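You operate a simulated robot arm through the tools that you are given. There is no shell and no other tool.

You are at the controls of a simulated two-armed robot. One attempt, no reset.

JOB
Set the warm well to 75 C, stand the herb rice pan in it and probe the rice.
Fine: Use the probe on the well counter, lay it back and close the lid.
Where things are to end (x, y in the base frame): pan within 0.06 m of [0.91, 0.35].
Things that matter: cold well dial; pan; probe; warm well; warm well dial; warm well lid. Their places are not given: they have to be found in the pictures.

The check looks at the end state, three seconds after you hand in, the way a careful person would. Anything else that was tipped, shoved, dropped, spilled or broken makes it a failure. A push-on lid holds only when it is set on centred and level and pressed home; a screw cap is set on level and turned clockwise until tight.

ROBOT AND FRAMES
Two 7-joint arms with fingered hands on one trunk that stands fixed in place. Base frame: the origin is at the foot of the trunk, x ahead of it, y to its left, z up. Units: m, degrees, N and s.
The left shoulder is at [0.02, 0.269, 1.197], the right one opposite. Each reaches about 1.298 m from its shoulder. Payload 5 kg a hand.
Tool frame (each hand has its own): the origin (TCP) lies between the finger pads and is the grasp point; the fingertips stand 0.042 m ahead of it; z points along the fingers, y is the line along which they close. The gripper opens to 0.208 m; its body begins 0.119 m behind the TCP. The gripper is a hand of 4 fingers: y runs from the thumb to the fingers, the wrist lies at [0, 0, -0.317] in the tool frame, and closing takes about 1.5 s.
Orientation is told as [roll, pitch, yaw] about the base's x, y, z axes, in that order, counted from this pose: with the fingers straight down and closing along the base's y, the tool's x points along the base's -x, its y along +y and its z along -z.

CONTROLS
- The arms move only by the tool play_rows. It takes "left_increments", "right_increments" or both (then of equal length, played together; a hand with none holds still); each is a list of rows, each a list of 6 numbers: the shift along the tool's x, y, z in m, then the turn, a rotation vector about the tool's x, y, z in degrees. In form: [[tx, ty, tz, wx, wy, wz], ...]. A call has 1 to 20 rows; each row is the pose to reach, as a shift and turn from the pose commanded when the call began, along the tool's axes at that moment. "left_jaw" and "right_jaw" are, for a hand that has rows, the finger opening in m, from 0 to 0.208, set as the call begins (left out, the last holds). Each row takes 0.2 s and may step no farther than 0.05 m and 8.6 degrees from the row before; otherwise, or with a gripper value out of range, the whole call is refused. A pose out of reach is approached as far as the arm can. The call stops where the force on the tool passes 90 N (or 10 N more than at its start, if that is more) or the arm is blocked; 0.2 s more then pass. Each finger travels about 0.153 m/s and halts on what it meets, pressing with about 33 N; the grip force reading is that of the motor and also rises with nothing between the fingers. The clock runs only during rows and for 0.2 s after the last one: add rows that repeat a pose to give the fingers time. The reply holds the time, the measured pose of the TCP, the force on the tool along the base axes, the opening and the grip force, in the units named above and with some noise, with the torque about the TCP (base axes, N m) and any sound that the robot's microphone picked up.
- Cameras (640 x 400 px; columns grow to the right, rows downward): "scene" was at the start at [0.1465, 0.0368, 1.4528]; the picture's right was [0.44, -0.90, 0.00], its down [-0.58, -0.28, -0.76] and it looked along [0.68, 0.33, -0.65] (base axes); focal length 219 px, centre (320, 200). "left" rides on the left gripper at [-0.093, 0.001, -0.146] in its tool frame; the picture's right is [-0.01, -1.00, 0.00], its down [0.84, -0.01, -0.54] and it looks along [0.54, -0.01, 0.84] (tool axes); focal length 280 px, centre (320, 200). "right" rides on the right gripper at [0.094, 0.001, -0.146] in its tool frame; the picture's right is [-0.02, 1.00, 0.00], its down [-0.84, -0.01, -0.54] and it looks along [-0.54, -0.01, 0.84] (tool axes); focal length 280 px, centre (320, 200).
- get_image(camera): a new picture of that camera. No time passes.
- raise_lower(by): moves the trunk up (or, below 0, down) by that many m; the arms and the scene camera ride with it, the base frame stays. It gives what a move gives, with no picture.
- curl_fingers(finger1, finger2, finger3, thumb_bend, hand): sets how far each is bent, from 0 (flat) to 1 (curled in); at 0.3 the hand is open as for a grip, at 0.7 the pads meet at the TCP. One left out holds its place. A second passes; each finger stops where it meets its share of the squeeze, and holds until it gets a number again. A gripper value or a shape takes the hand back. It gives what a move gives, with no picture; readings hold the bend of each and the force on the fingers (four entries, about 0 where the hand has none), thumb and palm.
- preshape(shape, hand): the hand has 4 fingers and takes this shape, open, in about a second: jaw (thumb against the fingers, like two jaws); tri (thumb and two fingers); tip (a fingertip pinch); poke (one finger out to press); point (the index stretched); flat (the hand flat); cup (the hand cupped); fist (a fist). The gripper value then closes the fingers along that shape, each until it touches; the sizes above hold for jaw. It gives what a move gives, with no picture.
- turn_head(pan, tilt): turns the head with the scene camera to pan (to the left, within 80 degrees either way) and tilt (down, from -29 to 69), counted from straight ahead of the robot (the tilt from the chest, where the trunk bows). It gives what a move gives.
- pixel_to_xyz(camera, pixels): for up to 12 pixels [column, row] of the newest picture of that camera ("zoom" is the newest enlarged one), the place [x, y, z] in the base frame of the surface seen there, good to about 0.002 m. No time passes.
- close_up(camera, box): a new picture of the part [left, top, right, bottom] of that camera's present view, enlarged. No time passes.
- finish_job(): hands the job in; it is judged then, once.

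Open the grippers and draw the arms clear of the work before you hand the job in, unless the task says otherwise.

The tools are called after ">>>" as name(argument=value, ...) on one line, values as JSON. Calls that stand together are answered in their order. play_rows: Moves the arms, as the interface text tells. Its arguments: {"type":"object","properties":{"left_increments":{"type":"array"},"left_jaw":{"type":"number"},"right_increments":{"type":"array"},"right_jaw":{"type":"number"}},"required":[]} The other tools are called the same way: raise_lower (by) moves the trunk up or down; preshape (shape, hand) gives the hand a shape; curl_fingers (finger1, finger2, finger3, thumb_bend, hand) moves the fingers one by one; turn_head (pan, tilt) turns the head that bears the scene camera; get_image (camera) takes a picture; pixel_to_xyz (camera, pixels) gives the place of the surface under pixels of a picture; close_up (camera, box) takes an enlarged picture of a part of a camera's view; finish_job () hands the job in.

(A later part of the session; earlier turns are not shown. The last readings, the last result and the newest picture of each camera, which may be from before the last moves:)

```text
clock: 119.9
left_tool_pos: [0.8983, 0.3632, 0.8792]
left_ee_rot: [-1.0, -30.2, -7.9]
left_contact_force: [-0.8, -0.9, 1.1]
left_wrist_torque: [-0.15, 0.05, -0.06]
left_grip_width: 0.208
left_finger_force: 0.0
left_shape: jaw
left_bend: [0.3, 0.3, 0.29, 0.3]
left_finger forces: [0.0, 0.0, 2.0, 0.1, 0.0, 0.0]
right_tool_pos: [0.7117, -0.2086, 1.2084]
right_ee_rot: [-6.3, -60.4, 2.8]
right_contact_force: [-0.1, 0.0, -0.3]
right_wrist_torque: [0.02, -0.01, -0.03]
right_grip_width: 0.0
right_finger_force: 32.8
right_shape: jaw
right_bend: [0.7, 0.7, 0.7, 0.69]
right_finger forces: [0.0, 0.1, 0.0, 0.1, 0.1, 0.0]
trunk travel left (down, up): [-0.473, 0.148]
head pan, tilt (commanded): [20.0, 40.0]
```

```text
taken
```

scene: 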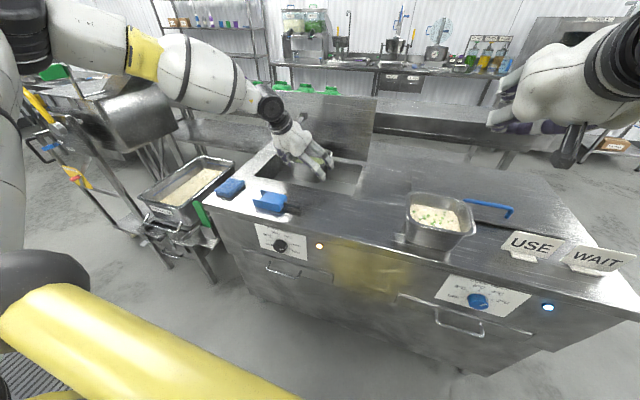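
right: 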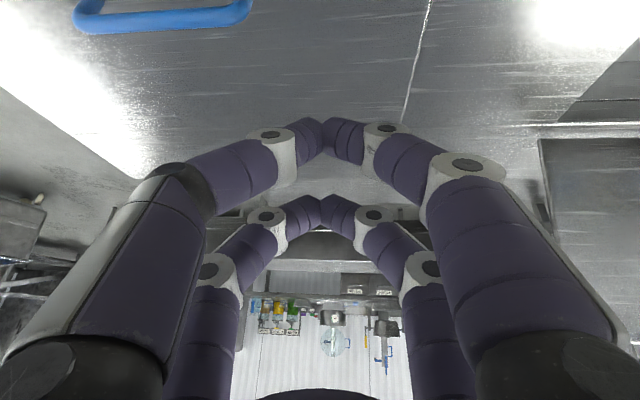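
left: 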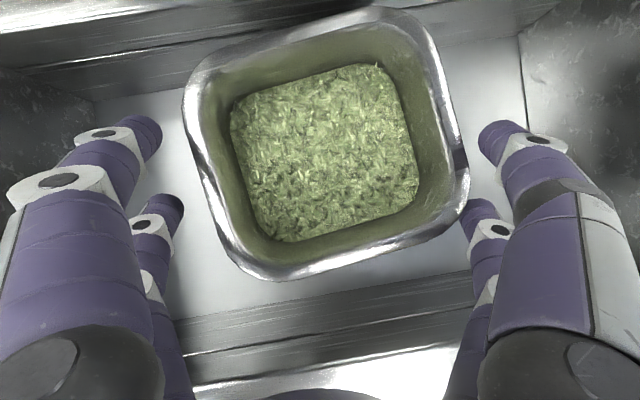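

Finger 3 (right rear) is close to the rim; I shift 8 mm to the right and continue rising clear of the pan.

>>> play_rows(left_increments=[[0, -0.004, 0, 0, 0, 0], [0, -0.008, 0, 0, 0, 0]])

>>> raise_lower(by=0.05)

>>> raise_lower(by=0.09)

>>> get_image(camera="left")

>>> get_image(camera="scene")

```text
clock: 120.5
left_tool_pos: [0.8957, 0.3545, 0.8787]
left_ee_rot: [-1.1, -30.0, -7.9]
left_contact_force: [-0.9, 0.1, -0.5]
left_wrist_torque: [0.01, -0.02, -0.02]
left_grip_width: 0.2082
left_finger_force: 0.0
left_shape: jaw
left_bend: [0.3, 0.3, 0.3, 0.3]
left_finger forces: [0.0, 0.1, 0.1, 0.0, 0.1, 0.0]
right_tool_pos: [0.7094, -0.2071, 1.2086]
right_ee_rot: [-6.4, -60.4, 2.8]
right_contact_force: [0.3, -0.7, -0.5]
right_wrist_torque: [-0.01, 0.05, -0.01]
right_grip_width: 0.0
right_finger_force: 32.7
right_shape: jaw
right_bend: [0.7, 0.7, 0.7, 0.69]
right_finger forces: [0.0, 0.0, 0.0, 0.1, 0.0, 0.0]
trunk travel left (down, up): [-0.473, 0.148]
head pan, tilt (commanded): [20.0, 40.0]
```

```text
clock: 121.5
left_tool_pos: [0.8969, 0.3539, 0.9283]
left_ee_rot: [-1.0, -30.0, -8.0]
left_contact_force: [0.7, -0.1, -0.6]
left_wrist_torque: [0.02, -0.01, -0.01]
left_grip_width: 0.2081
left_finger_force: 0.1
left_shape: jaw
left_bend: [0.3, 0.3, 0.3, 0.3]
left_finger forces: [0.0, 0.0, 0.1, 0.1, 0.1, 0.0]
right_tool_pos: [0.7113, -0.2056, 1.2594]
right_ee_rot: [-6.3, -60.3, 2.8]
right_contact_force: [1.3, -0.9, 0.5]
right_wrist_torque: [-0.01, -0.04, 0.0]
right_grip_width: 0.0
right_finger_force: 32.7
right_shape: jaw
right_bend: [0.7, 0.7, 0.7, 0.69]
right_finger forces: [0.0, 0.0, 0.0, 0.0, 0.0, 0.1]
trunk travel left (down, up): [-0.523, 0.098]
head pan, tilt (commanded): [20.0, 40.0]
```

```text
clock: 122.7
left_tool_pos: [0.8966, 0.3531, 1.0182]
left_ee_rot: [-1.1, -30.1, -8.0]
left_contact_force: [0.2, 0.5, 0.2]
left_wrist_torque: [-0.02, 0.02, 0.0]
left_grip_width: 0.2079
left_finger_force: 0.0
left_shape: jaw
left_bend: [0.3, 0.3, 0.3, 0.3]
left_finger forces: [0.1, 0.0, 0.0, 0.0, 0.0, 0.1]
right_tool_pos: [0.7109, -0.2072, 1.3478]
right_ee_rot: [-6.4, -60.4, 2.8]
right_contact_force: [-0.2, -0.3, -0.4]
right_wrist_torque: [0.01, -0.07, -0.02]
right_grip_width: 0.0
right_finger_force: 32.6
right_shape: jaw
right_bend: [0.7, 0.7, 0.7, 0.69]
right_finger forces: [0.1, 0.1, 0.0, 0.0, 0.0, 0.0]
trunk travel left (down, up): [-0.613, 0.008]
head pan, tilt (commanded): [20.0, 40.0]
```

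```text
taken
```

left: 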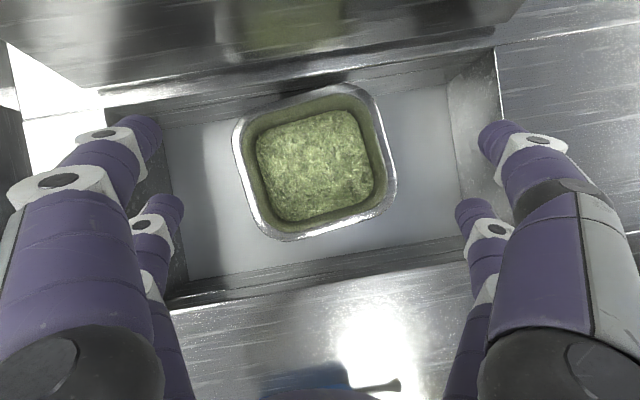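

```text
taken
```

scene: 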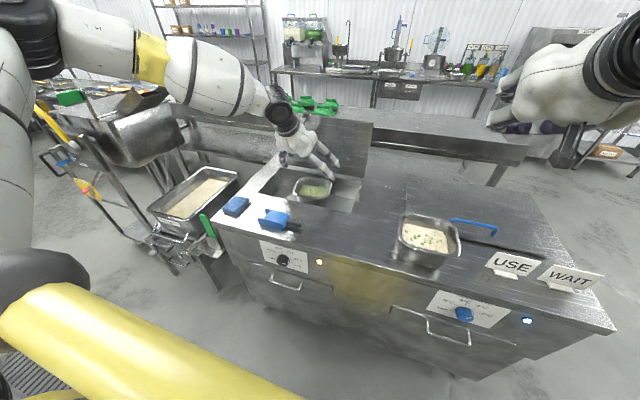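

The pan stands in the well. I measure its rim and content there.

>>> pixel_to_xyz(camera="left", pixels=[[236, 135], [393, 175], [348, 88], [280, 235], [315, 165], [240, 185], [375, 110], [350, 222], [200, 200], [430, 180], [315, 290], [390, 385]])

>>> close_up(camera="left", box=[100, 40, 520, 310])

```text
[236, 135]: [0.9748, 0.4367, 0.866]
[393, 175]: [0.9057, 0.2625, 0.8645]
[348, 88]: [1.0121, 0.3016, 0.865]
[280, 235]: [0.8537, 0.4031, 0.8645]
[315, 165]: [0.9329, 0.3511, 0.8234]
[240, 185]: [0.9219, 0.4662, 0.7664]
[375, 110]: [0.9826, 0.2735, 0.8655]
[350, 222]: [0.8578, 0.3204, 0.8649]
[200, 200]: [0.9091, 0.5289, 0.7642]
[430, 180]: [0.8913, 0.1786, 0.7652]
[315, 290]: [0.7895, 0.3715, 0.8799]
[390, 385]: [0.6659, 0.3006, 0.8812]
```

```text
1.48 times, centred on (310, 175) of left
```

zoom: 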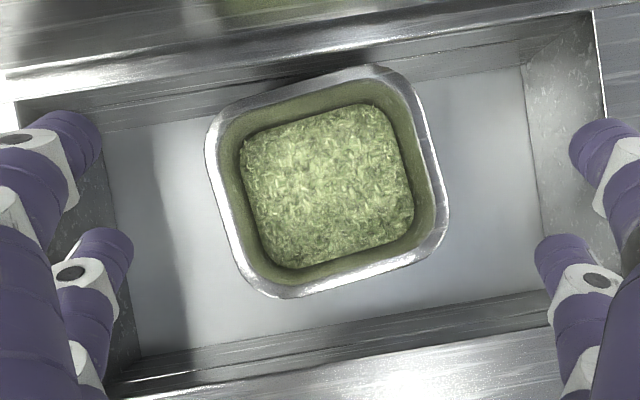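

The pan sits level in the well (rim z≈0.865), centre ≈(0.935,0.351), within tolerance; rice surface z≈0.823. Next the probe: I'll grasp it with yaw 90 so its rod lies along tool +x. First I bring the left hand back-up to (0.73,0.40,1.12), vertical.

>>> play_rows(left_increments=[[0.0204, 0.0052, -0.0349, 0, 6, 0], [0.0407, 0.0104, -0.0697, 0, 12, 0], [0.0611, 0.0155, -0.1046, 0, 18, 0], [0.0814, 0.0207, -0.1394, 0, 24, 0], [0.1018, 0.0259, -0.1743, 0, 30, 0]], left_jaw=0.1)

```text
clock: 123.9
left_tool_pos: [0.7255, 0.4071, 1.1206]
left_ee_rot: [-1.0, -0.1, -8.5]
left_contact_force: [-1.0, -0.5, 0.2]
left_wrist_torque: [0.04, -0.08, -0.01]
left_grip_width: 0.1005
left_finger_force: 0.0
left_shape: jaw
left_bend: [0.73, 0.73, 0.73, 0.7]
left_finger forces: [0.0, 0.0, 0.0, 0.1, 0.1, 0.0]
right_tool_pos: [0.71, -0.2071, 1.3499]
right_ee_rot: [-6.3, -60.6, 2.8]
right_contact_force: [-0.5, -0.8, -0.3]
right_wrist_torque: [0.05, -0.01, 0.03]
right_grip_width: 0.0
right_finger_force: 33.1
right_shape: jaw
right_bend: [0.7, 0.7, 0.7, 0.69]
right_finger forces: [0.0, 0.1, 0.0, 0.0, 0.0, 0.0]
trunk travel left (down, up): [-0.613, 0.008]
head pan, tilt (commanded): [20.0, 40.0]
```

Now I yaw the hand to 90° while moving over the probe at (0.655,0.395).

>>> play_rows(left_increments=[[0.0056, -0.0019, 0, 0, 0, -8.2], [0.0112, -0.0037, 0, 0, 0, -16.4], [0.0169, -0.0056, 0, 0, 0, -24.6], [0.0225, -0.0074, 0, 0, 0, -32.8], [0.0281, -0.0093, 0, 0, 0, -41], [0.0337, -0.0112, 0, 0, 0, -49.2], [0.0393, -0.013, 0, 0, 0, -57.4], [0.0449, -0.0149, 0, 0, 0, -65.6], [0.0506, -0.0167, 0, 0, 0, -73.8], [0.0562, -0.0186, 0, 0, 0, -82], [0.0618, -0.0204, 0, 0, 0, -90.2], [0.0674, -0.0223, 0, 0, 0, -98.5]])

>>> get_image(camera="left")

```text
clock: 126.5
left_tool_pos: [0.6555, 0.3959, 1.1192]
left_ee_rot: [0.0, 1.0, 90.2]
left_contact_force: [0.7, -0.5, 0.1]
left_wrist_torque: [0.0, -0.03, 0.03]
left_grip_width: 0.1004
left_finger_force: 0.0
left_shape: jaw
left_bend: [0.73, 0.73, 0.73, 0.7]
left_finger forces: [0.0, 0.0, 0.0, 0.0, 0.1, 0.0]
right_tool_pos: [0.7115, -0.2065, 1.3499]
right_ee_rot: [-6.3, -60.4, 2.8]
right_contact_force: [0.4, 1.5, 0.2]
right_wrist_torque: [-0.02, 0.0, 0.0]
right_grip_width: 0.0
right_finger_force: 32.8
right_shape: jaw
right_bend: [0.7, 0.7, 0.7, 0.69]
right_finger forces: [0.1, 0.0, 0.1, 0.0, 0.1, 0.0]
trunk travel left (down, up): [-0.613, 0.008]
head pan, tilt (commanded): [20.0, 40.0]
```

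```text
taken
```

left: 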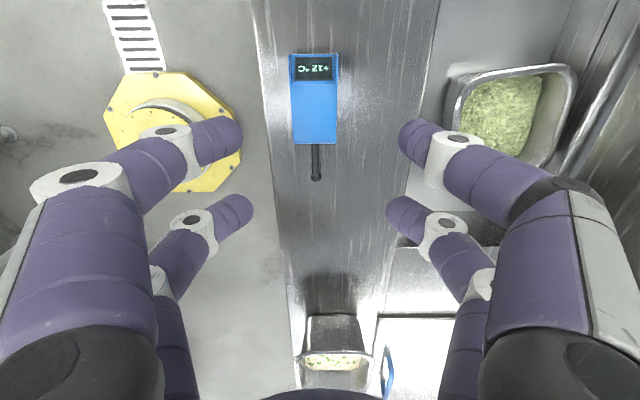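

I measure the probe precisely from directly above.

>>> close_up(camera="left", box=[260, 30, 380, 200])

>>> pixel_to_xyz(camera="left", pixels=[[293, 60], [336, 60], [294, 140], [335, 140], [314, 110], [314, 70], [316, 150], [317, 165], [317, 177], [290, 100], [340, 100], [314, 57]])

```text
2.35 times, centred on (320, 115) of left
```

zoom: 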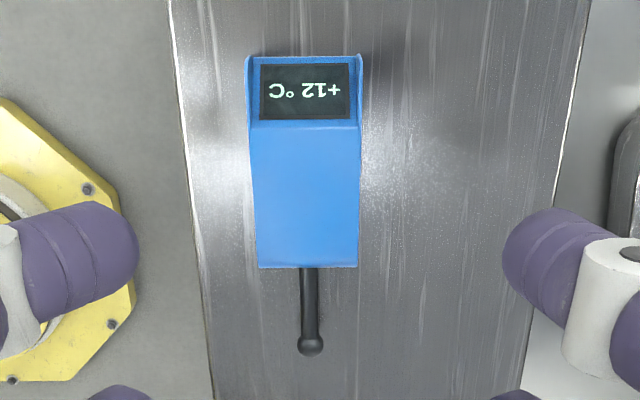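

```text
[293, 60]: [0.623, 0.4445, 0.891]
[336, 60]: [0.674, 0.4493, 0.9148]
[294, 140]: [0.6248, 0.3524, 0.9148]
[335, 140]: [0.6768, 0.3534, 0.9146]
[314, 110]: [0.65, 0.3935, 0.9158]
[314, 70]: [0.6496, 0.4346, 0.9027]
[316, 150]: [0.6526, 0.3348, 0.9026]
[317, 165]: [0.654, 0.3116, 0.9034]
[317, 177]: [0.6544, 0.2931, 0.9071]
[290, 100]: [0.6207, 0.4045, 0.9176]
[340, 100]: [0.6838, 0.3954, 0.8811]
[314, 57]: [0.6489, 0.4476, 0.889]
```

The probe body spans x 0.622–0.678, y 0.347–0.450, top z 0.915; the rod ends with a ball at (0.654,0.291,0.899). I centre the hand over it at (0.650,0.400) and lower with the trunk.

>>> play_rows(left_increments=[[-0.002, 0.003, 0, 0, 0, -0.8], [-0.004, 0.0055, 0, 0, 0, -1.7], [-0.004, 0.0055, 0, 0, 0, -1.7]])

>>> raise_lower(by=-0.12)

>>> get_image(camera="left")

```text
clock: 127.3
left_tool_pos: [0.6507, 0.3987, 1.1195]
left_ee_rot: [0.0, 1.0, 91.6]
left_contact_force: [-0.5, 0.3, 0.5]
left_wrist_torque: [-0.03, 0.02, -0.01]
left_grip_width: 0.1005
left_finger_force: 0.2
left_shape: jaw
left_bend: [0.73, 0.73, 0.73, 0.7]
left_finger forces: [0.0, 0.1, 0.0, 0.1, 0.1, 0.0]
right_tool_pos: [0.7112, -0.207, 1.3493]
right_ee_rot: [-6.3, -60.4, 2.8]
right_contact_force: [-0.7, 0.5, 0.1]
right_wrist_torque: [0.02, 0.0, 0.03]
right_grip_width: 0.0
right_finger_force: 33.2
right_shape: jaw
right_bend: [0.7, 0.7, 0.7, 0.69]
right_finger forces: [0.0, 0.1, 0.0, 0.0, 0.0, 0.0]
trunk travel left (down, up): [-0.613, 0.008]
head pan, tilt (commanded): [20.0, 40.0]
```

```text
clock: 128.8
left_tool_pos: [0.651, 0.3996, 0.9995]
left_ee_rot: [0.0, 1.0, 91.7]
left_contact_force: [-0.8, 0.1, 1.0]
left_wrist_torque: [0.02, -0.05, -0.03]
left_grip_width: 0.1007
left_finger_force: 0.1
left_shape: jaw
left_bend: [0.73, 0.73, 0.73, 0.7]
left_finger forces: [0.1, 0.1, 0.1, 0.0, 0.0, 0.0]
right_tool_pos: [0.7105, -0.2069, 1.2295]
right_ee_rot: [-6.2, -60.4, 2.8]
right_contact_force: [-0.5, -0.1, 0.7]
right_wrist_torque: [0.01, 0.04, -0.02]
right_grip_width: 0.0
right_finger_force: 33.9
right_shape: jaw
right_bend: [0.7, 0.7, 0.7, 0.69]
right_finger forces: [0.0, 0.1, 0.0, 0.0, 0.0, 0.0]
trunk travel left (down, up): [-0.493, 0.128]
head pan, tilt (commanded): [20.0, 40.0]
```

```text
taken
```

left: 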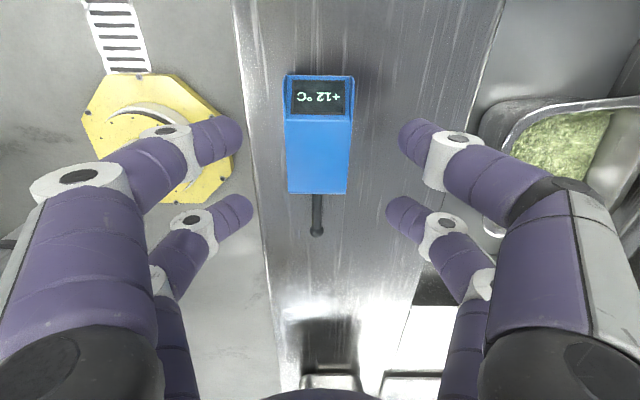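

The hand is well centred on the probe. I lower another 0.067 m so the fingertips are at about z 0.89.

>>> raise_lower(by=-0.055)

>>> raise_lower(by=-0.013)

>>> get_image(camera="left")

```text
clock: 129.8
left_tool_pos: [0.6522, 0.3999, 0.9452]
left_ee_rot: [0.0, 1.0, 91.7]
left_contact_force: [-0.9, 0.5, -0.2]
left_wrist_torque: [0.02, -0.06, -0.03]
left_grip_width: 0.1005
left_finger_force: 0.1
left_shape: jaw
left_bend: [0.73, 0.73, 0.73, 0.7]
left_finger forces: [0.0, 0.0, 0.0, 0.0, 0.0, 0.0]
right_tool_pos: [0.7101, -0.2068, 1.1752]
right_ee_rot: [-6.3, -60.4, 2.8]
right_contact_force: [0.3, -0.6, 0.7]
right_wrist_torque: [0.03, 0.04, -0.02]
right_grip_width: 0.0
right_finger_force: 33.4
right_shape: jaw
right_bend: [0.7, 0.7, 0.7, 0.69]
right_finger forces: [0.0, 0.1, 0.0, 0.1, 0.0, 0.0]
trunk travel left (down, up): [-0.438, 0.183]
head pan, tilt (commanded): [20.0, 40.0]
```

```text
clock: 130.4
left_tool_pos: [0.6515, 0.3988, 0.9319]
left_ee_rot: [-0.1, 1.0, 91.7]
left_contact_force: [-0.2, -0.4, 0.4]
left_wrist_torque: [0.0, -0.11, 0.0]
left_grip_width: 0.1005
left_finger_force: 0.0
left_shape: jaw
left_bend: [0.73, 0.73, 0.73, 0.7]
left_finger forces: [0.0, 0.0, 0.0, 0.0, 0.0, 0.0]
right_tool_pos: [0.71, -0.2063, 1.1612]
right_ee_rot: [-6.3, -60.4, 2.8]
right_contact_force: [-1.3, -0.5, 0.2]
right_wrist_torque: [-0.04, 0.01, 0.03]
right_grip_width: 0.0001
right_finger_force: 32.8
right_shape: jaw
right_bend: [0.7, 0.7, 0.7, 0.69]
right_finger forces: [0.0, 0.1, 0.0, 0.0, 0.0, 0.0]
trunk travel left (down, up): [-0.425, 0.196]
head pan, tilt (commanded): [20.0, 40.0]
```

```text
taken
```

left: 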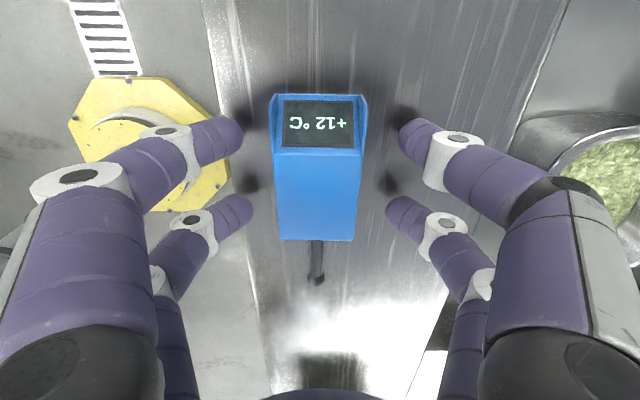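

The fingers straddle the body evenly. I close the jaw on the probe.

>>> play_rows(left_increments=[[0, 0, 0, 0, 0, 0], [0, 0, 0, 0, 0, 0], [0, 0, 0, 0, 0, 0], [0, 0, 0, 0, 0, 0]], left_jaw=0.03)

>>> get_image(camera="left")

```text
clock: 131.4
left_tool_pos: [0.6503, 0.3996, 0.9301]
left_ee_rot: [0.0, 1.0, 91.7]
left_contact_force: [0.7, -0.1, 0.0]
left_wrist_torque: [0.0, -0.03, -0.01]
left_grip_width: 0.0481
left_finger_force: 32.8
left_shape: jaw
left_bend: [0.73, 0.73, 0.73, 0.7]
left_finger forces: [29.9, 30.0, 29.5, 0.0, 30.5, 0.0]
right_tool_pos: [0.7114, -0.2075, 1.1615]
right_ee_rot: [-6.3, -60.3, 2.8]
right_contact_force: [-0.1, -0.3, 0.0]
right_wrist_torque: [0.02, 0.02, -0.01]
right_grip_width: 0.0
right_finger_force: 33.0
right_shape: jaw
right_bend: [0.7, 0.7, 0.7, 0.69]
right_finger forces: [0.1, 0.0, 0.1, 0.1, 0.0, 0.0]
trunk travel left (down, up): [-0.425, 0.196]
head pan, tilt (commanded): [20.0, 40.0]
```

```text
taken
```

left: 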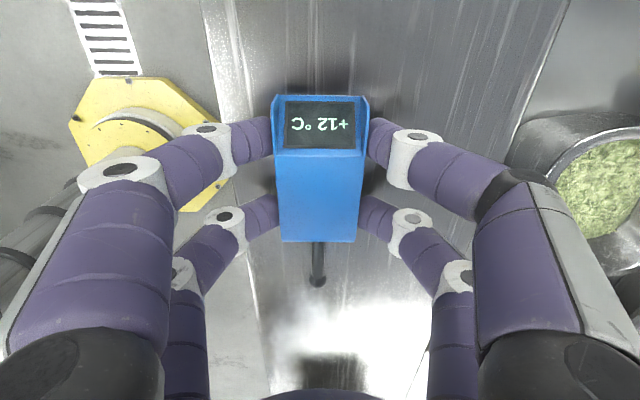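

The probe is held evenly (~30 N per finger). I lift it straight up with the trunk.

>>> raise_lower(by=0.04)

>>> raise_lower(by=0.15)

>>> get_image(camera="left")

```text
clock: 132.2
left_tool_pos: [0.6529, 0.4004, 0.9691]
left_ee_rot: [0.1, 0.9, 91.7]
left_contact_force: [-0.4, 0.1, -1.2]
left_wrist_torque: [0.02, 0.04, 0.02]
left_grip_width: 0.0479
left_finger_force: 32.9
left_shape: jaw
left_bend: [0.73, 0.73, 0.73, 0.7]
left_finger forces: [29.9, 30.0, 29.5, 0.1, 30.5, 0.1]
right_tool_pos: [0.7115, -0.2071, 1.2008]
right_ee_rot: [-6.2, -60.4, 2.8]
right_contact_force: [0.7, -0.3, -1.7]
right_wrist_torque: [0.01, 0.02, 0.0]
right_grip_width: 0.0
right_finger_force: 32.7
right_shape: jaw
right_bend: [0.7, 0.7, 0.7, 0.69]
right_finger forces: [0.0, 0.0, 0.0, 0.0, 0.0, 0.0]
trunk travel left (down, up): [-0.465, 0.156]
head pan, tilt (commanded): [20.0, 40.0]
```

```text
clock: 133.9
left_tool_pos: [0.6519, 0.3993, 1.1198]
left_ee_rot: [0.0, 1.0, 91.6]
left_contact_force: [-0.1, 0.4, -1.3]
left_wrist_torque: [-0.03, 0.02, 0.01]
left_grip_width: 0.0484
left_finger_force: 32.9
left_shape: jaw
left_bend: [0.73, 0.73, 0.73, 0.7]
left_finger forces: [29.9, 30.0, 29.5, 0.1, 30.4, 0.0]
right_tool_pos: [0.711, -0.2069, 1.3514]
right_ee_rot: [-6.4, -60.3, 2.8]
right_contact_force: [-0.1, 0.3, -0.7]
right_wrist_torque: [0.02, 0.02, -0.02]
right_grip_width: 0.0001
right_finger_force: 33.1
right_shape: jaw
right_bend: [0.7, 0.7, 0.7, 0.69]
right_finger forces: [0.0, 0.1, 0.0, 0.1, 0.0, 0.0]
trunk travel left (down, up): [-0.615, 0.006]
head pan, tilt (commanded): [20.0, 40.0]
```

```text
taken
```

left: 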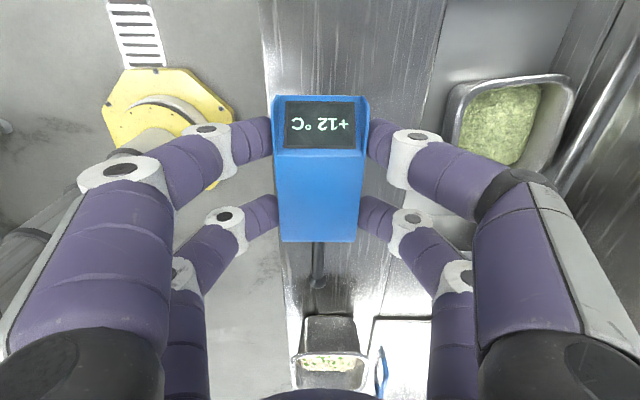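

Now I rotate the hand's yaw back to 0, so the rod points toward the robot (-x).

>>> play_rows(left_increments=[[0, -0.0067, 0, 0, 0, 7.63], [-0.0005, -0.0133, 0, 0, 0, 15.27], [-0.0008, -0.02, 0, 0, 0, 22.9], [-0.001, -0.0267, 0, 0, 0, 30.5], [-0.0013, -0.0333, 0, 0, 0, 38.2], [-0.0015, -0.04, 0, 0, 0, 45.8], [-0.0018, -0.0467, 0, 0, 0, 53.4], [-0.002, -0.0533, 0, 0, 0, 61.1], [-0.0023, -0.06, 0, 0, 0, 68.7], [-0.0025, -0.0667, 0, 0, 0, 76.3], [-0.0028, -0.0733, 0, 0, 0, 84], [-0.003, -0.08, 0, 0, 0, 91.6]])

>>> get_image(camera="left")

```text
clock: 136.6
left_tool_pos: [0.7312, 0.405, 1.1186]
left_ee_rot: [-0.9, 0.2, 0.0]
left_contact_force: [0.7, 0.3, -2.1]
left_wrist_torque: [0.01, 0.03, -0.02]
left_grip_width: 0.0478
left_finger_force: 32.7
left_shape: jaw
left_bend: [0.73, 0.73, 0.73, 0.7]
left_finger forces: [30.0, 30.1, 29.6, 0.0, 30.5, 0.1]
right_tool_pos: [0.7112, -0.2086, 1.3511]
right_ee_rot: [-6.3, -60.4, 2.8]
right_contact_force: [0.0, 0.3, -0.2]
right_wrist_torque: [-0.02, 0.02, -0.02]
right_grip_width: 0.0002
right_finger_force: 32.4
right_shape: jaw
right_bend: [0.7, 0.7, 0.7, 0.69]
right_finger forces: [0.0, 0.1, 0.0, 0.0, 0.0, 0.1]
trunk travel left (down, up): [-0.615, 0.006]
head pan, tilt (commanded): [20.0, 40.0]
```

```text
taken
```

left: 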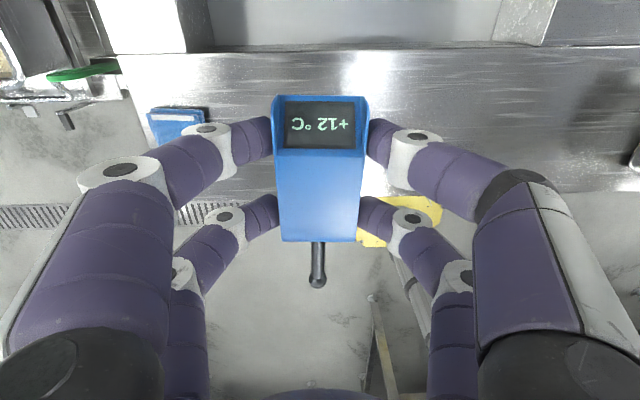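

The rod now points toward the robot. I pitch the hand forward 65° (rod pointing steeply down) while moving over the pan to TCP ≈(0.947,0.35,1.05).

>>> play_rows(left_increments=[[-0.027, -0.0069, 0.0088, 0, -8.1, 0], [-0.054, -0.0138, 0.0175, 0, -16.2, 0], [-0.081, -0.0206, 0.0263, 0, -24.4, 0], [-0.108, -0.0275, 0.035, 0, -32.5, 0], [-0.135, -0.0344, 0.0438, 0, -40.6, 0], [-0.162, -0.0413, 0.0525, 0, -48.7, 0], [-0.189, -0.0481, 0.0613, 0, -56.9, 0], [-0.216, -0.055, 0.07, 0, -65, 0]])

>>> get_image(camera="left")

>>> close_up(camera="scene", box=[220, 90, 400, 230])

```text
clock: 138.3
left_tool_pos: [0.9473, 0.3489, 1.0503]
left_ee_rot: [-2.7, -65.0, 2.5]
left_contact_force: [1.9, 1.3, -0.7]
left_wrist_torque: [0.01, 0.2, -0.04]
left_grip_width: 0.0478
left_finger_force: 33.5
left_shape: jaw
left_bend: [0.73, 0.73, 0.73, 0.7]
left_finger forces: [29.9, 30.0, 29.4, 0.1, 30.3, 0.0]
right_tool_pos: [0.7123, -0.2061, 1.3498]
right_ee_rot: [-6.4, -60.3, 2.8]
right_contact_force: [-0.5, 1.0, -0.3]
right_wrist_torque: [-0.03, 0.01, -0.07]
right_grip_width: 0.0
right_finger_force: 32.7
right_shape: jaw
right_bend: [0.7, 0.7, 0.7, 0.69]
right_finger forces: [0.0, 0.0, 0.1, 0.0, 0.0, 0.1]
trunk travel left (down, up): [-0.615, 0.006]
head pan, tilt (commanded): [20.0, 40.0]
```

```text
taken
```

left: 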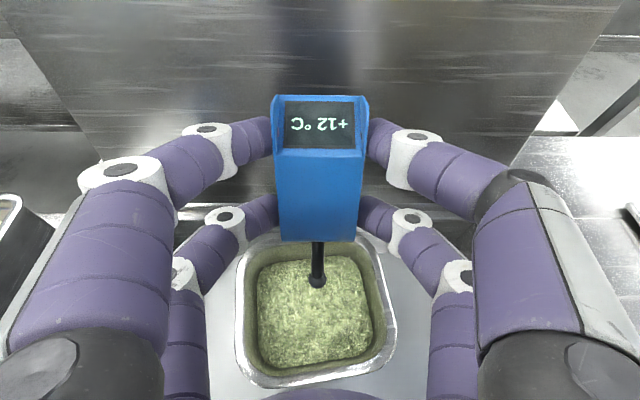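

```text
2.86 times, centred on (310, 160) of scene
```

zoom: 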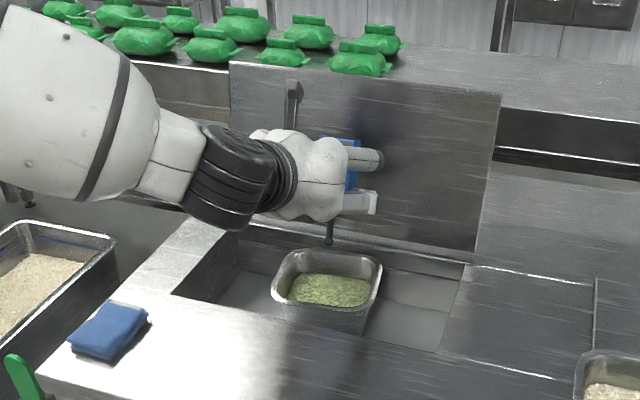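

The ball tip at (317,283) hangs over the rice. I measure the tip's position.

>>> pixel_to_xyz(camera="left", pixels=[[317, 283], [318, 265], [318, 250], [315, 320], [350, 280], [285, 280], [316, 245]])

```text
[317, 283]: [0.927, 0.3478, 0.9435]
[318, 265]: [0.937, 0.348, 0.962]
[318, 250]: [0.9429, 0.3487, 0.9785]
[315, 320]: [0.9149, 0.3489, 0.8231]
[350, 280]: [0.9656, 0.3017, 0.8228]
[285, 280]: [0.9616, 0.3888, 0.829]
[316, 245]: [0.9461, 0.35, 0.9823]
```

The tip centre is ≈(0.928,0.348,0.938), rice at 0.823. I lower 0.10 m with the trunk, then check.

>>> raise_lower(by=-0.1)

>>> get_image(camera="left")

>>> close_up(camera="scene", box=[220, 90, 400, 230])

```text
clock: 139.7
left_tool_pos: [0.9468, 0.3478, 0.9538]
left_ee_rot: [-2.3, -64.9, 2.1]
left_contact_force: [-0.4, -0.2, -0.6]
left_wrist_torque: [0.02, 0.04, 0.02]
left_grip_width: 0.0475
left_finger_force: 33.4
left_shape: jaw
left_bend: [0.73, 0.73, 0.73, 0.7]
left_finger forces: [29.9, 30.0, 29.4, 0.1, 30.3, 0.0]
right_tool_pos: [0.71, -0.206, 1.252]
right_ee_rot: [-6.3, -60.3, 2.8]
right_contact_force: [0.6, 0.4, 1.3]
right_wrist_torque: [-0.01, 0.04, -0.01]
right_grip_width: 0.0001
right_finger_force: 32.9
right_shape: jaw
right_bend: [0.7, 0.7, 0.7, 0.69]
right_finger forces: [0.0, 0.1, 0.1, 0.0, 0.0, 0.0]
trunk travel left (down, up): [-0.515, 0.106]
head pan, tilt (commanded): [20.0, 40.0]
```

```text
taken
```

left: 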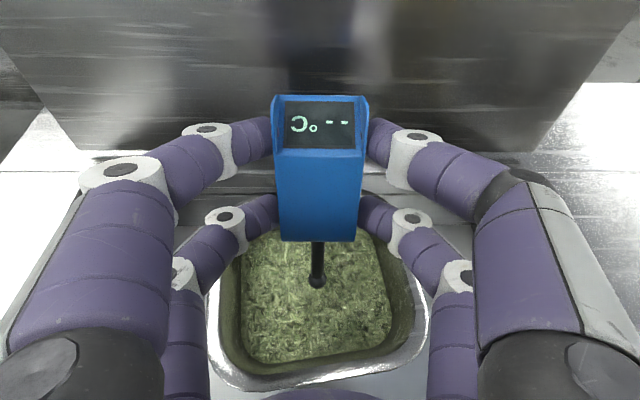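

```text
2.86 times, centred on (310, 160) of scene
```

zoom: 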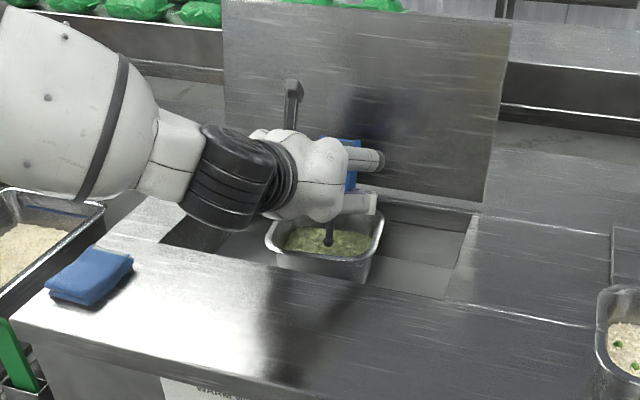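

The display changed to "-- °C", so the probe is sensing. I lower another 0.033 m so the tip is about 2 cm inside the rice.

>>> raise_lower(by=-0.02)

>>> raise_lower(by=-0.013)

>>> get_image(camera="left")

```text
clock: 140.3
left_tool_pos: [0.9469, 0.3485, 0.9334]
left_ee_rot: [-2.2, -65.0, 2.2]
left_contact_force: [0.4, -0.7, -0.4]
left_wrist_torque: [0.03, 0.07, 0.0]
left_grip_width: 0.0473
left_finger_force: 32.9
left_shape: jaw
left_bend: [0.73, 0.73, 0.73, 0.7]
left_finger forces: [29.8, 30.0, 29.4, 0.1, 30.3, 0.0]
right_tool_pos: [0.7107, -0.2065, 1.2327]
right_ee_rot: [-6.3, -60.5, 2.9]
right_contact_force: [-0.5, 0.7, 0.1]
right_wrist_torque: [0.01, 0.0, 0.02]
right_grip_width: 0.0
right_finger_force: 33.3
right_shape: jaw
right_bend: [0.7, 0.7, 0.7, 0.69]
right_finger forces: [0.0, 0.0, 0.0, 0.1, 0.0, 0.0]
trunk travel left (down, up): [-0.495, 0.126]
head pan, tilt (commanded): [20.0, 40.0]
```

```text
clock: 141.0
left_tool_pos: [0.9463, 0.3492, 0.9188]
left_ee_rot: [-2.2, -65.0, 2.1]
left_contact_force: [-0.5, 1.4, 0.2]
left_wrist_torque: [-0.03, 0.07, -0.04]
left_grip_width: 0.0477
left_finger_force: 32.8
left_shape: jaw
left_bend: [0.73, 0.73, 0.73, 0.7]
left_finger forces: [29.8, 30.0, 29.4, 0.0, 30.3, 0.1]
right_tool_pos: [0.7114, -0.2056, 1.2189]
right_ee_rot: [-6.3, -60.4, 2.9]
right_contact_force: [-1.2, 0.2, -0.1]
right_wrist_torque: [0.0, 0.0, -0.01]
right_grip_width: 0.0
right_finger_force: 32.8
right_shape: jaw
right_bend: [0.7, 0.7, 0.7, 0.69]
right_finger forces: [0.1, 0.1, 0.0, 0.0, 0.1, 0.0]
trunk travel left (down, up): [-0.482, 0.139]
head pan, tilt (commanded): [20.0, 40.0]
```

```text
taken
```

left: 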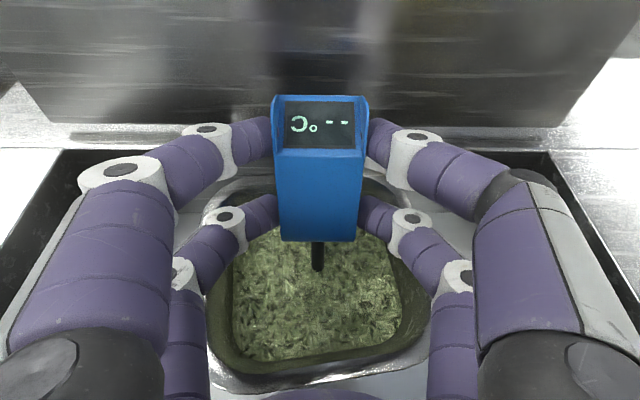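

The ball is inside the rice now with no reaction force. I hold still for a few seconds and watch the display.

>>> play_rows(left_increments=[[0, 0, 0, 0, 0, 0], [0, 0, 0, 0, 0, 0], [0, 0, 0, 0, 0, 0], [0, 0, 0, 0, 0, 0], [0, 0, 0, 0, 0, 0], [0, 0, 0, 0, 0, 0], [0, 0, 0, 0, 0, 0], [0, 0, 0, 0, 0, 0], [0, 0, 0, 0, 0, 0], [0, 0, 0, 0, 0, 0], [0, 0, 0, 0, 0, 0], [0, 0, 0, 0, 0, 0], [0, 0, 0, 0, 0, 0], [0, 0, 0, 0, 0, 0], [0, 0, 0, 0, 0, 0], [0, 0, 0, 0, 0, 0]])

>>> close_up(camera="left", box=[240, 80, 400, 300])

```text
clock: 144.4
left_tool_pos: [0.9469, 0.3491, 0.9179]
left_ee_rot: [-2.5, -64.9, 2.1]
left_contact_force: [-0.5, 0.2, -1.0]
left_wrist_torque: [0.01, 0.03, 0.01]
left_grip_width: 0.0479
left_finger_force: 33.0
left_shape: jaw
left_bend: [0.73, 0.73, 0.73, 0.7]
left_finger forces: [29.8, 30.0, 29.4, 0.1, 30.2, 0.0]
right_tool_pos: [0.7125, -0.207, 1.2175]
right_ee_rot: [-6.2, -60.3, 2.7]
right_contact_force: [-0.1, -0.7, 0.8]
right_wrist_torque: [-0.03, -0.01, 0.0]
right_grip_width: 0.0001
right_finger_force: 32.6
right_shape: jaw
right_bend: [0.7, 0.7, 0.7, 0.69]
right_finger forces: [0.0, 0.1, 0.1, 0.0, 0.0, 0.1]
trunk travel left (down, up): [-0.482, 0.139]
head pan, tilt (commanded): [20.0, 40.0]
```

```text
1.82 times, centred on (320, 190) of left
```

zoom: 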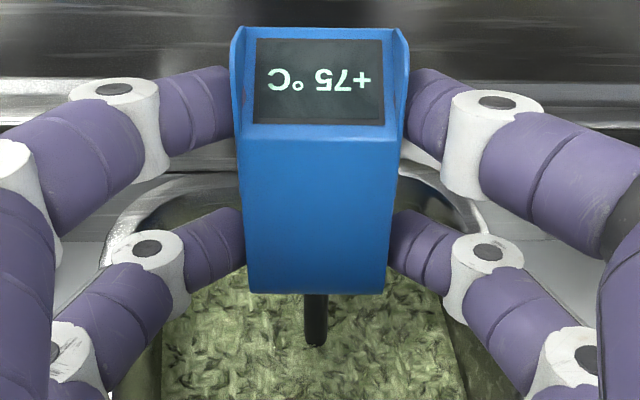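

The display reads +75 °C. I hold two more seconds, then lift the probe straight out with the trunk.

>>> play_rows(left_increments=[[0, 0, 0, 0, 0, 0], [0, 0, 0, 0, 0, 0], [0, 0, 0, 0, 0, 0], [0, 0, 0, 0, 0, 0], [0, 0, 0, 0, 0, 0], [0, 0, 0, 0, 0, 0], [0, 0, 0, 0, 0, 0], [0, 0, 0, 0, 0, 0]])

>>> close_up(camera="left", box=[240, 80, 400, 300])

>>> raise_lower(by=0.133)

>>> get_image(camera="left")

```text
clock: 146.2
left_tool_pos: [0.9465, 0.3497, 0.9173]
left_ee_rot: [-2.2, -64.9, 2.2]
left_contact_force: [0.3, 0.0, -2.2]
left_wrist_torque: [0.02, 0.02, 0.0]
left_grip_width: 0.0477
left_finger_force: 32.9
left_shape: jaw
left_bend: [0.73, 0.73, 0.73, 0.7]
left_finger forces: [29.8, 30.0, 29.5, 0.0, 30.3, 0.0]
right_tool_pos: [0.71, -0.2062, 1.2178]
right_ee_rot: [-6.4, -60.4, 2.8]
right_contact_force: [0.7, 0.1, -0.1]
right_wrist_torque: [0.01, 0.01, 0.01]
right_grip_width: 0.0002
right_finger_force: 32.8
right_shape: jaw
right_bend: [0.7, 0.7, 0.7, 0.69]
right_finger forces: [0.1, 0.0, 0.0, 0.0, 0.1, 0.0]
trunk travel left (down, up): [-0.482, 0.139]
head pan, tilt (commanded): [20.0, 40.0]
```

```text
1.82 times, centred on (320, 190) of left
```

zoom: 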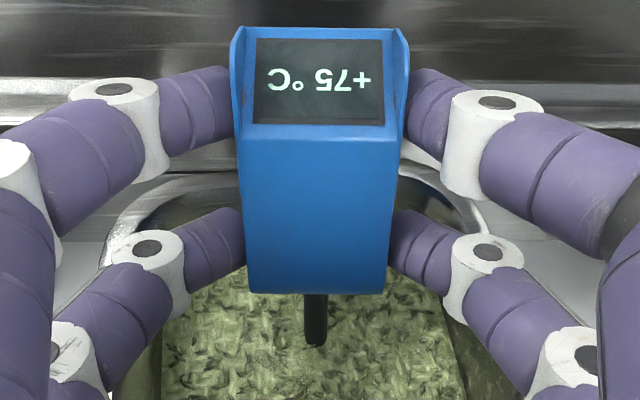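

```text
clock: 147.8
left_tool_pos: [0.9479, 0.3491, 1.0517]
left_ee_rot: [-2.3, -65.0, 2.1]
left_contact_force: [0.4, 0.4, -1.7]
left_wrist_torque: [0.01, -0.01, 0.0]
left_grip_width: 0.0474
left_finger_force: 33.6
left_shape: jaw
left_bend: [0.73, 0.73, 0.73, 0.7]
left_finger forces: [29.8, 30.0, 29.4, 0.0, 30.3, 0.0]
right_tool_pos: [0.7122, -0.2063, 1.3507]
right_ee_rot: [-6.5, -60.3, 2.8]
right_contact_force: [0.2, 0.4, -0.5]
right_wrist_torque: [0.01, -0.03, -0.01]
right_grip_width: 0.0003
right_finger_force: 33.4
right_shape: jaw
right_bend: [0.7, 0.7, 0.7, 0.69]
right_finger forces: [0.1, 0.1, 0.1, 0.0, 0.1, 0.0]
trunk travel left (down, up): [-0.615, 0.006]
head pan, tilt (commanded): [20.0, 40.0]
```

```text
taken
```

left: 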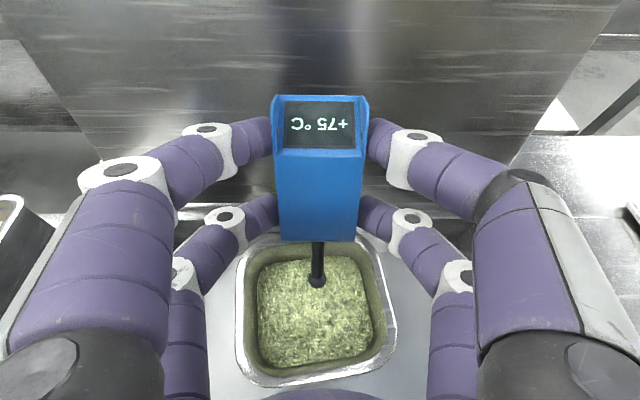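

The probe is out with the reading kept. I reverse the pitch and move back to (0.731,0.405,1.12).

>>> play_rows(left_increments=[[0.0039, 0.007, -0.0281, 0, 8.1, 0], [0.0077, 0.014, -0.0562, 0, 16.2, 0], [0.0116, 0.021, -0.0843, 0, 24.4, 0], [0.0155, 0.028, -0.1124, 0, 32.5, 0], [0.0193, 0.035, -0.1404, 0, 40.6, 0], [0.0232, 0.042, -0.1685, 0, 48.7, 0], [0.027, 0.049, -0.1966, 0, 56.9, 0], [0.0309, 0.056, -0.2247, 0, 65, 0]])

>>> get_image(camera="left")

```text
clock: 149.6
left_tool_pos: [0.731, 0.405, 1.1176]
left_ee_rot: [-1.0, 0.2, 0.0]
left_contact_force: [0.1, 0.9, -1.6]
left_wrist_torque: [-0.05, 0.05, 0.04]
left_grip_width: 0.0474
left_finger_force: 32.4
left_shape: jaw
left_bend: [0.73, 0.73, 0.73, 0.7]
left_finger forces: [29.6, 29.6, 29.4, 0.0, 30.0, 0.1]
right_tool_pos: [0.7119, -0.2067, 1.3508]
right_ee_rot: [-6.4, -60.4, 2.8]
right_contact_force: [-0.1, 1.2, 0.1]
right_wrist_torque: [-0.01, 0.0, -0.03]
right_grip_width: 0.0
right_finger_force: 33.2
right_shape: jaw
right_bend: [0.7, 0.7, 0.7, 0.69]
right_finger forces: [0.0, 0.1, 0.1, 0.1, 0.1, 0.0]
trunk travel left (down, up): [-0.615, 0.006]
head pan, tilt (commanded): [20.0, 40.0]
```

```text
taken
```

left: 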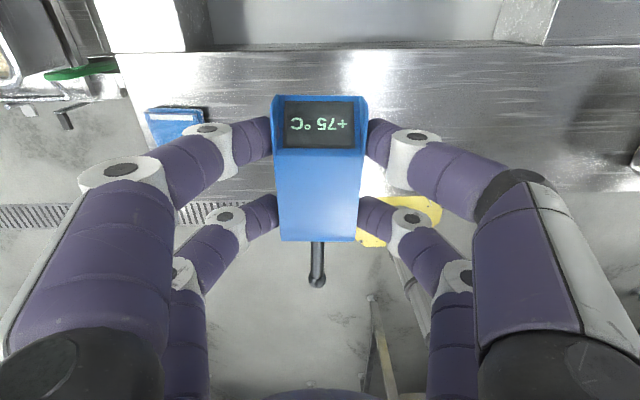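

Now I yaw back to ≈91.6° while returning over the probe's original spot (0.651,0.399).

>>> play_rows(left_increments=[[0.0066, -0.0005, 0, 0, 0, -7.63], [0.0133, -0.0009, 0, 0, 0, -15.27], [0.0199, -0.0014, 0, 0, 0, -22.9], [0.0265, -0.0018, 0, 0, 0, -30.5], [0.0331, -0.0023, 0, 0, 0, -38.2], [0.0398, -0.0028, 0, 0, 0, -45.8], [0.0464, -0.0032, 0, 0, 0, -53.4], [0.053, -0.0037, 0, 0, 0, -61.1], [0.0596, -0.0041, 0, 0, 0, -68.7], [0.0663, -0.0046, 0, 0, 0, -76.3], [0.0729, -0.005, 0, 0, 0, -84], [0.0795, -0.0055, 0, 0, 0, -91.6], [0.0795, -0.0055, 0, 0, 0, -91.6]])

>>> get_image(camera="left")

```text
clock: 152.4
left_tool_pos: [0.6498, 0.4003, 1.1181]
left_ee_rot: [0.0, 1.0, 91.8]
left_contact_force: [-0.4, 0.2, -1.1]
left_wrist_torque: [0.03, 0.02, -0.01]
left_grip_width: 0.0475
left_finger_force: 32.6
left_shape: jaw
left_bend: [0.73, 0.73, 0.73, 0.7]
left_finger forces: [29.6, 29.7, 29.3, 0.0, 29.9, 0.0]
right_tool_pos: [0.7114, -0.2068, 1.351]
right_ee_rot: [-6.3, -60.5, 2.9]
right_contact_force: [0.0, 0.2, -0.1]
right_wrist_torque: [0.01, -0.05, 0.02]
right_grip_width: 0.0
right_finger_force: 33.2
right_shape: jaw
right_bend: [0.7, 0.7, 0.7, 0.69]
right_finger forces: [0.0, 0.0, 0.0, 0.1, 0.1, 0.0]
trunk travel left (down, up): [-0.615, 0.006]
head pan, tilt (commanded): [20.0, 40.0]
```

```text
taken
```

left: 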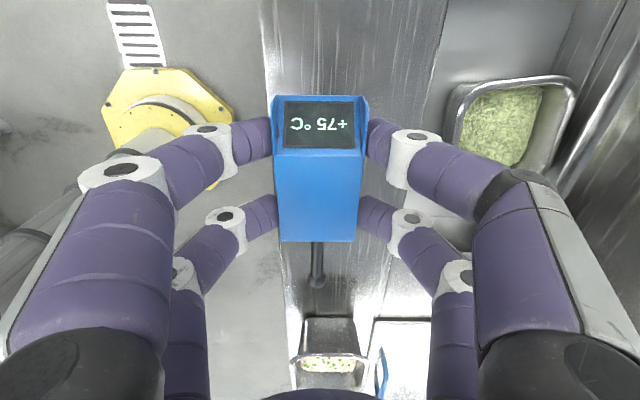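

Aligned over the original place. I lower with the trunk in steps to the pickup height (TCP z≈0.930).

>>> raise_lower(by=-0.17)

>>> raise_lower(by=-0.014)

>>> raise_lower(by=-0.004)

>>> get_image(camera="left")

```text
clock: 154.3
left_tool_pos: [0.6508, 0.4011, 0.9487]
left_ee_rot: [0.0, 0.9, 91.7]
left_contact_force: [-0.2, -1.0, -0.6]
left_wrist_torque: [0.05, -0.04, -0.01]
left_grip_width: 0.0473
left_finger_force: 32.6
left_shape: jaw
left_bend: [0.73, 0.73, 0.73, 0.7]
left_finger forces: [29.7, 29.7, 29.3, 0.0, 30.0, 0.1]
right_tool_pos: [0.7111, -0.2071, 1.1814]
right_ee_rot: [-6.5, -60.4, 2.8]
right_contact_force: [-0.1, 0.3, -0.1]
right_wrist_torque: [-0.01, 0.04, -0.01]
right_grip_width: 0.0
right_finger_force: 32.6
right_shape: jaw
right_bend: [0.7, 0.7, 0.7, 0.69]
right_finger forces: [0.0, 0.0, 0.0, 0.0, 0.0, 0.0]
trunk travel left (down, up): [-0.445, 0.176]
head pan, tilt (commanded): [20.0, 40.0]
```

```text
clock: 154.9
left_tool_pos: [0.6508, 0.3999, 0.9348]
left_ee_rot: [0.1, 1.0, 91.7]
left_contact_force: [-1.0, 0.0, -0.2]
left_wrist_torque: [0.02, -0.09, 0.02]
left_grip_width: 0.0472
left_finger_force: 33.1
left_shape: jaw
left_bend: [0.73, 0.73, 0.73, 0.7]
left_finger forces: [29.6, 29.7, 29.3, 0.1, 30.0, 0.0]
right_tool_pos: [0.7105, -0.2072, 1.1678]
right_ee_rot: [-6.3, -60.4, 2.7]
right_contact_force: [-0.9, -0.3, 1.3]
right_wrist_torque: [0.04, 0.06, 0.02]
right_grip_width: 0.0
right_finger_force: 33.0
right_shape: jaw
right_bend: [0.7, 0.7, 0.7, 0.69]
right_finger forces: [0.1, 0.0, 0.1, 0.0, 0.1, 0.0]
trunk travel left (down, up): [-0.431, 0.19]
head pan, tilt (commanded): [20.0, 40.0]
```

```text
clock: 155.4
left_tool_pos: [0.6512, 0.4004, 0.9305]
left_ee_rot: [0.0, 0.9, 91.8]
left_contact_force: [1.1, 0.3, 5.4]
left_wrist_torque: [0.17, -0.12, 0.0]
left_grip_width: 0.0476
left_finger_force: 33.2
left_shape: jaw
left_bend: [0.73, 0.73, 0.73, 0.7]
left_finger forces: [31.2, 30.6, 29.9, 0.0, 32.2, 0.0]
right_tool_pos: [0.7106, -0.2076, 1.1633]
right_ee_rot: [-6.3, -60.4, 2.8]
right_contact_force: [0.4, 0.6, -0.4]
right_wrist_torque: [0.01, 0.0, -0.01]
right_grip_width: 0.0005
right_finger_force: 33.0
right_shape: jaw
right_bend: [0.7, 0.7, 0.7, 0.69]
right_finger forces: [0.1, 0.0, 0.1, 0.0, 0.1, 0.1]
trunk travel left (down, up): [-0.427, 0.194]
head pan, tilt (commanded): [20.0, 40.0]
```

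```text
taken
```

left: 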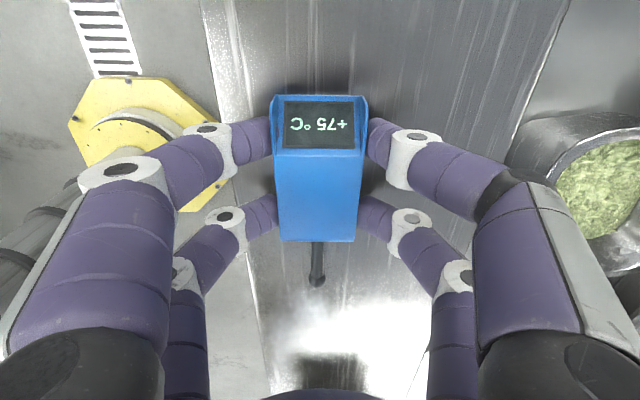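

The probe touches the counter (5.4 N up). I open the fingers to release it, then rise.

>>> play_rows(left_increments=[[0, 0, 0, 0, 0, 0], [0, 0, 0, 0, 0, 0], [0, 0, 0, 0, 0, 0], [0, 0, 0, 0, 0, 0]], left_jaw=0.1)

>>> raise_lower(by=0.19)

>>> get_image(camera="left")

>>> pixel_to_xyz(camera="left", pixels=[[294, 140], [335, 140], [314, 110], [317, 165], [317, 177], [314, 57], [293, 60], [336, 60]])

```text
clock: 156.4
left_tool_pos: [0.6507, 0.3998, 0.9291]
left_ee_rot: [0.0, 1.0, 91.7]
left_contact_force: [0.8, -0.5, -0.5]
left_wrist_torque: [-0.01, -0.04, 0.01]
left_grip_width: 0.0991
left_finger_force: 0.0
left_shape: jaw
left_bend: [0.73, 0.73, 0.73, 0.7]
left_finger forces: [0.0, 0.0, 0.0, 0.0, 0.1, 0.0]
right_tool_pos: [0.7119, -0.2061, 1.1628]
right_ee_rot: [-6.3, -60.3, 2.7]
right_contact_force: [-0.4, -0.2, -0.5]
right_wrist_torque: [-0.01, -0.02, 0.0]
right_grip_width: 0.0
right_finger_force: 33.0
right_shape: jaw
right_bend: [0.7, 0.7, 0.7, 0.69]
right_finger forces: [0.1, 0.1, 0.1, 0.1, 0.0, 0.0]
trunk travel left (down, up): [-0.427, 0.194]
head pan, tilt (commanded): [20.0, 40.0]
```

```text
clock: 158.5
left_tool_pos: [0.6496, 0.3993, 1.1189]
left_ee_rot: [0.2, 1.0, 91.7]
left_contact_force: [0.4, 0.4, -0.5]
left_wrist_torque: [0.0, 0.05, -0.01]
left_grip_width: 0.0992
left_finger_force: 0.0
left_shape: jaw
left_bend: [0.73, 0.73, 0.73, 0.7]
left_finger forces: [0.0, 0.0, 0.0, 0.0, 0.0, 0.0]
right_tool_pos: [0.7126, -0.2068, 1.3533]
right_ee_rot: [-6.3, -60.3, 2.8]
right_contact_force: [0.2, -0.5, -0.9]
right_wrist_torque: [-0.02, -0.01, -0.04]
right_grip_width: 0.0
right_finger_force: 32.9
right_shape: jaw
right_bend: [0.7, 0.7, 0.7, 0.69]
right_finger forces: [0.1, 0.0, 0.1, 0.0, 0.0, 0.0]
trunk travel left (down, up): [-0.617, 0.004]
head pan, tilt (commanded): [20.0, 40.0]
```

```text
taken
```

left: 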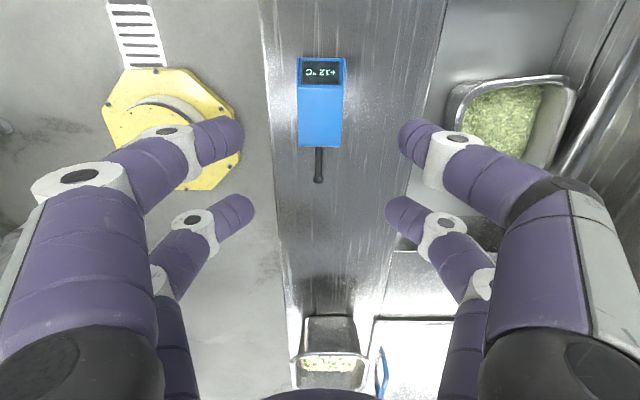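

```text
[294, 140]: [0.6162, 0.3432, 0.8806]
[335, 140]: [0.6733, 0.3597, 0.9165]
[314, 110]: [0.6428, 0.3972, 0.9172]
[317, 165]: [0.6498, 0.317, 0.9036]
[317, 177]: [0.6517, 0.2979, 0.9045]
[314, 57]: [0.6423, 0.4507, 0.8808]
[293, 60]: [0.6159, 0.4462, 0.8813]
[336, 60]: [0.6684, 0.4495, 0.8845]
```

The probe lies back in its place. I check the display and its position closely.

>>> close_up(camera="left", box=[260, 30, 380, 200])

>>> get_image(camera="scene")

```text
2.35 times, centred on (320, 115) of left
```

zoom: 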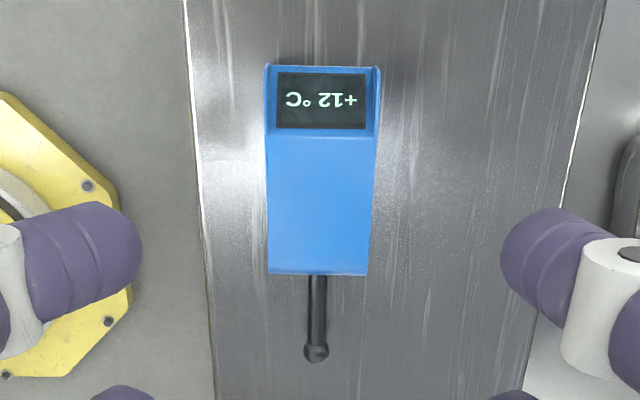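

```text
taken
```

scene: 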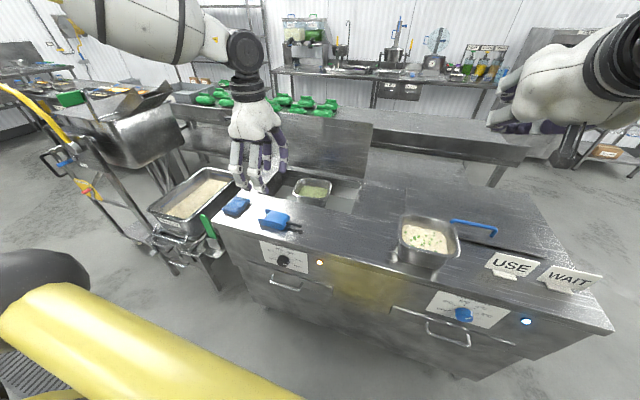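

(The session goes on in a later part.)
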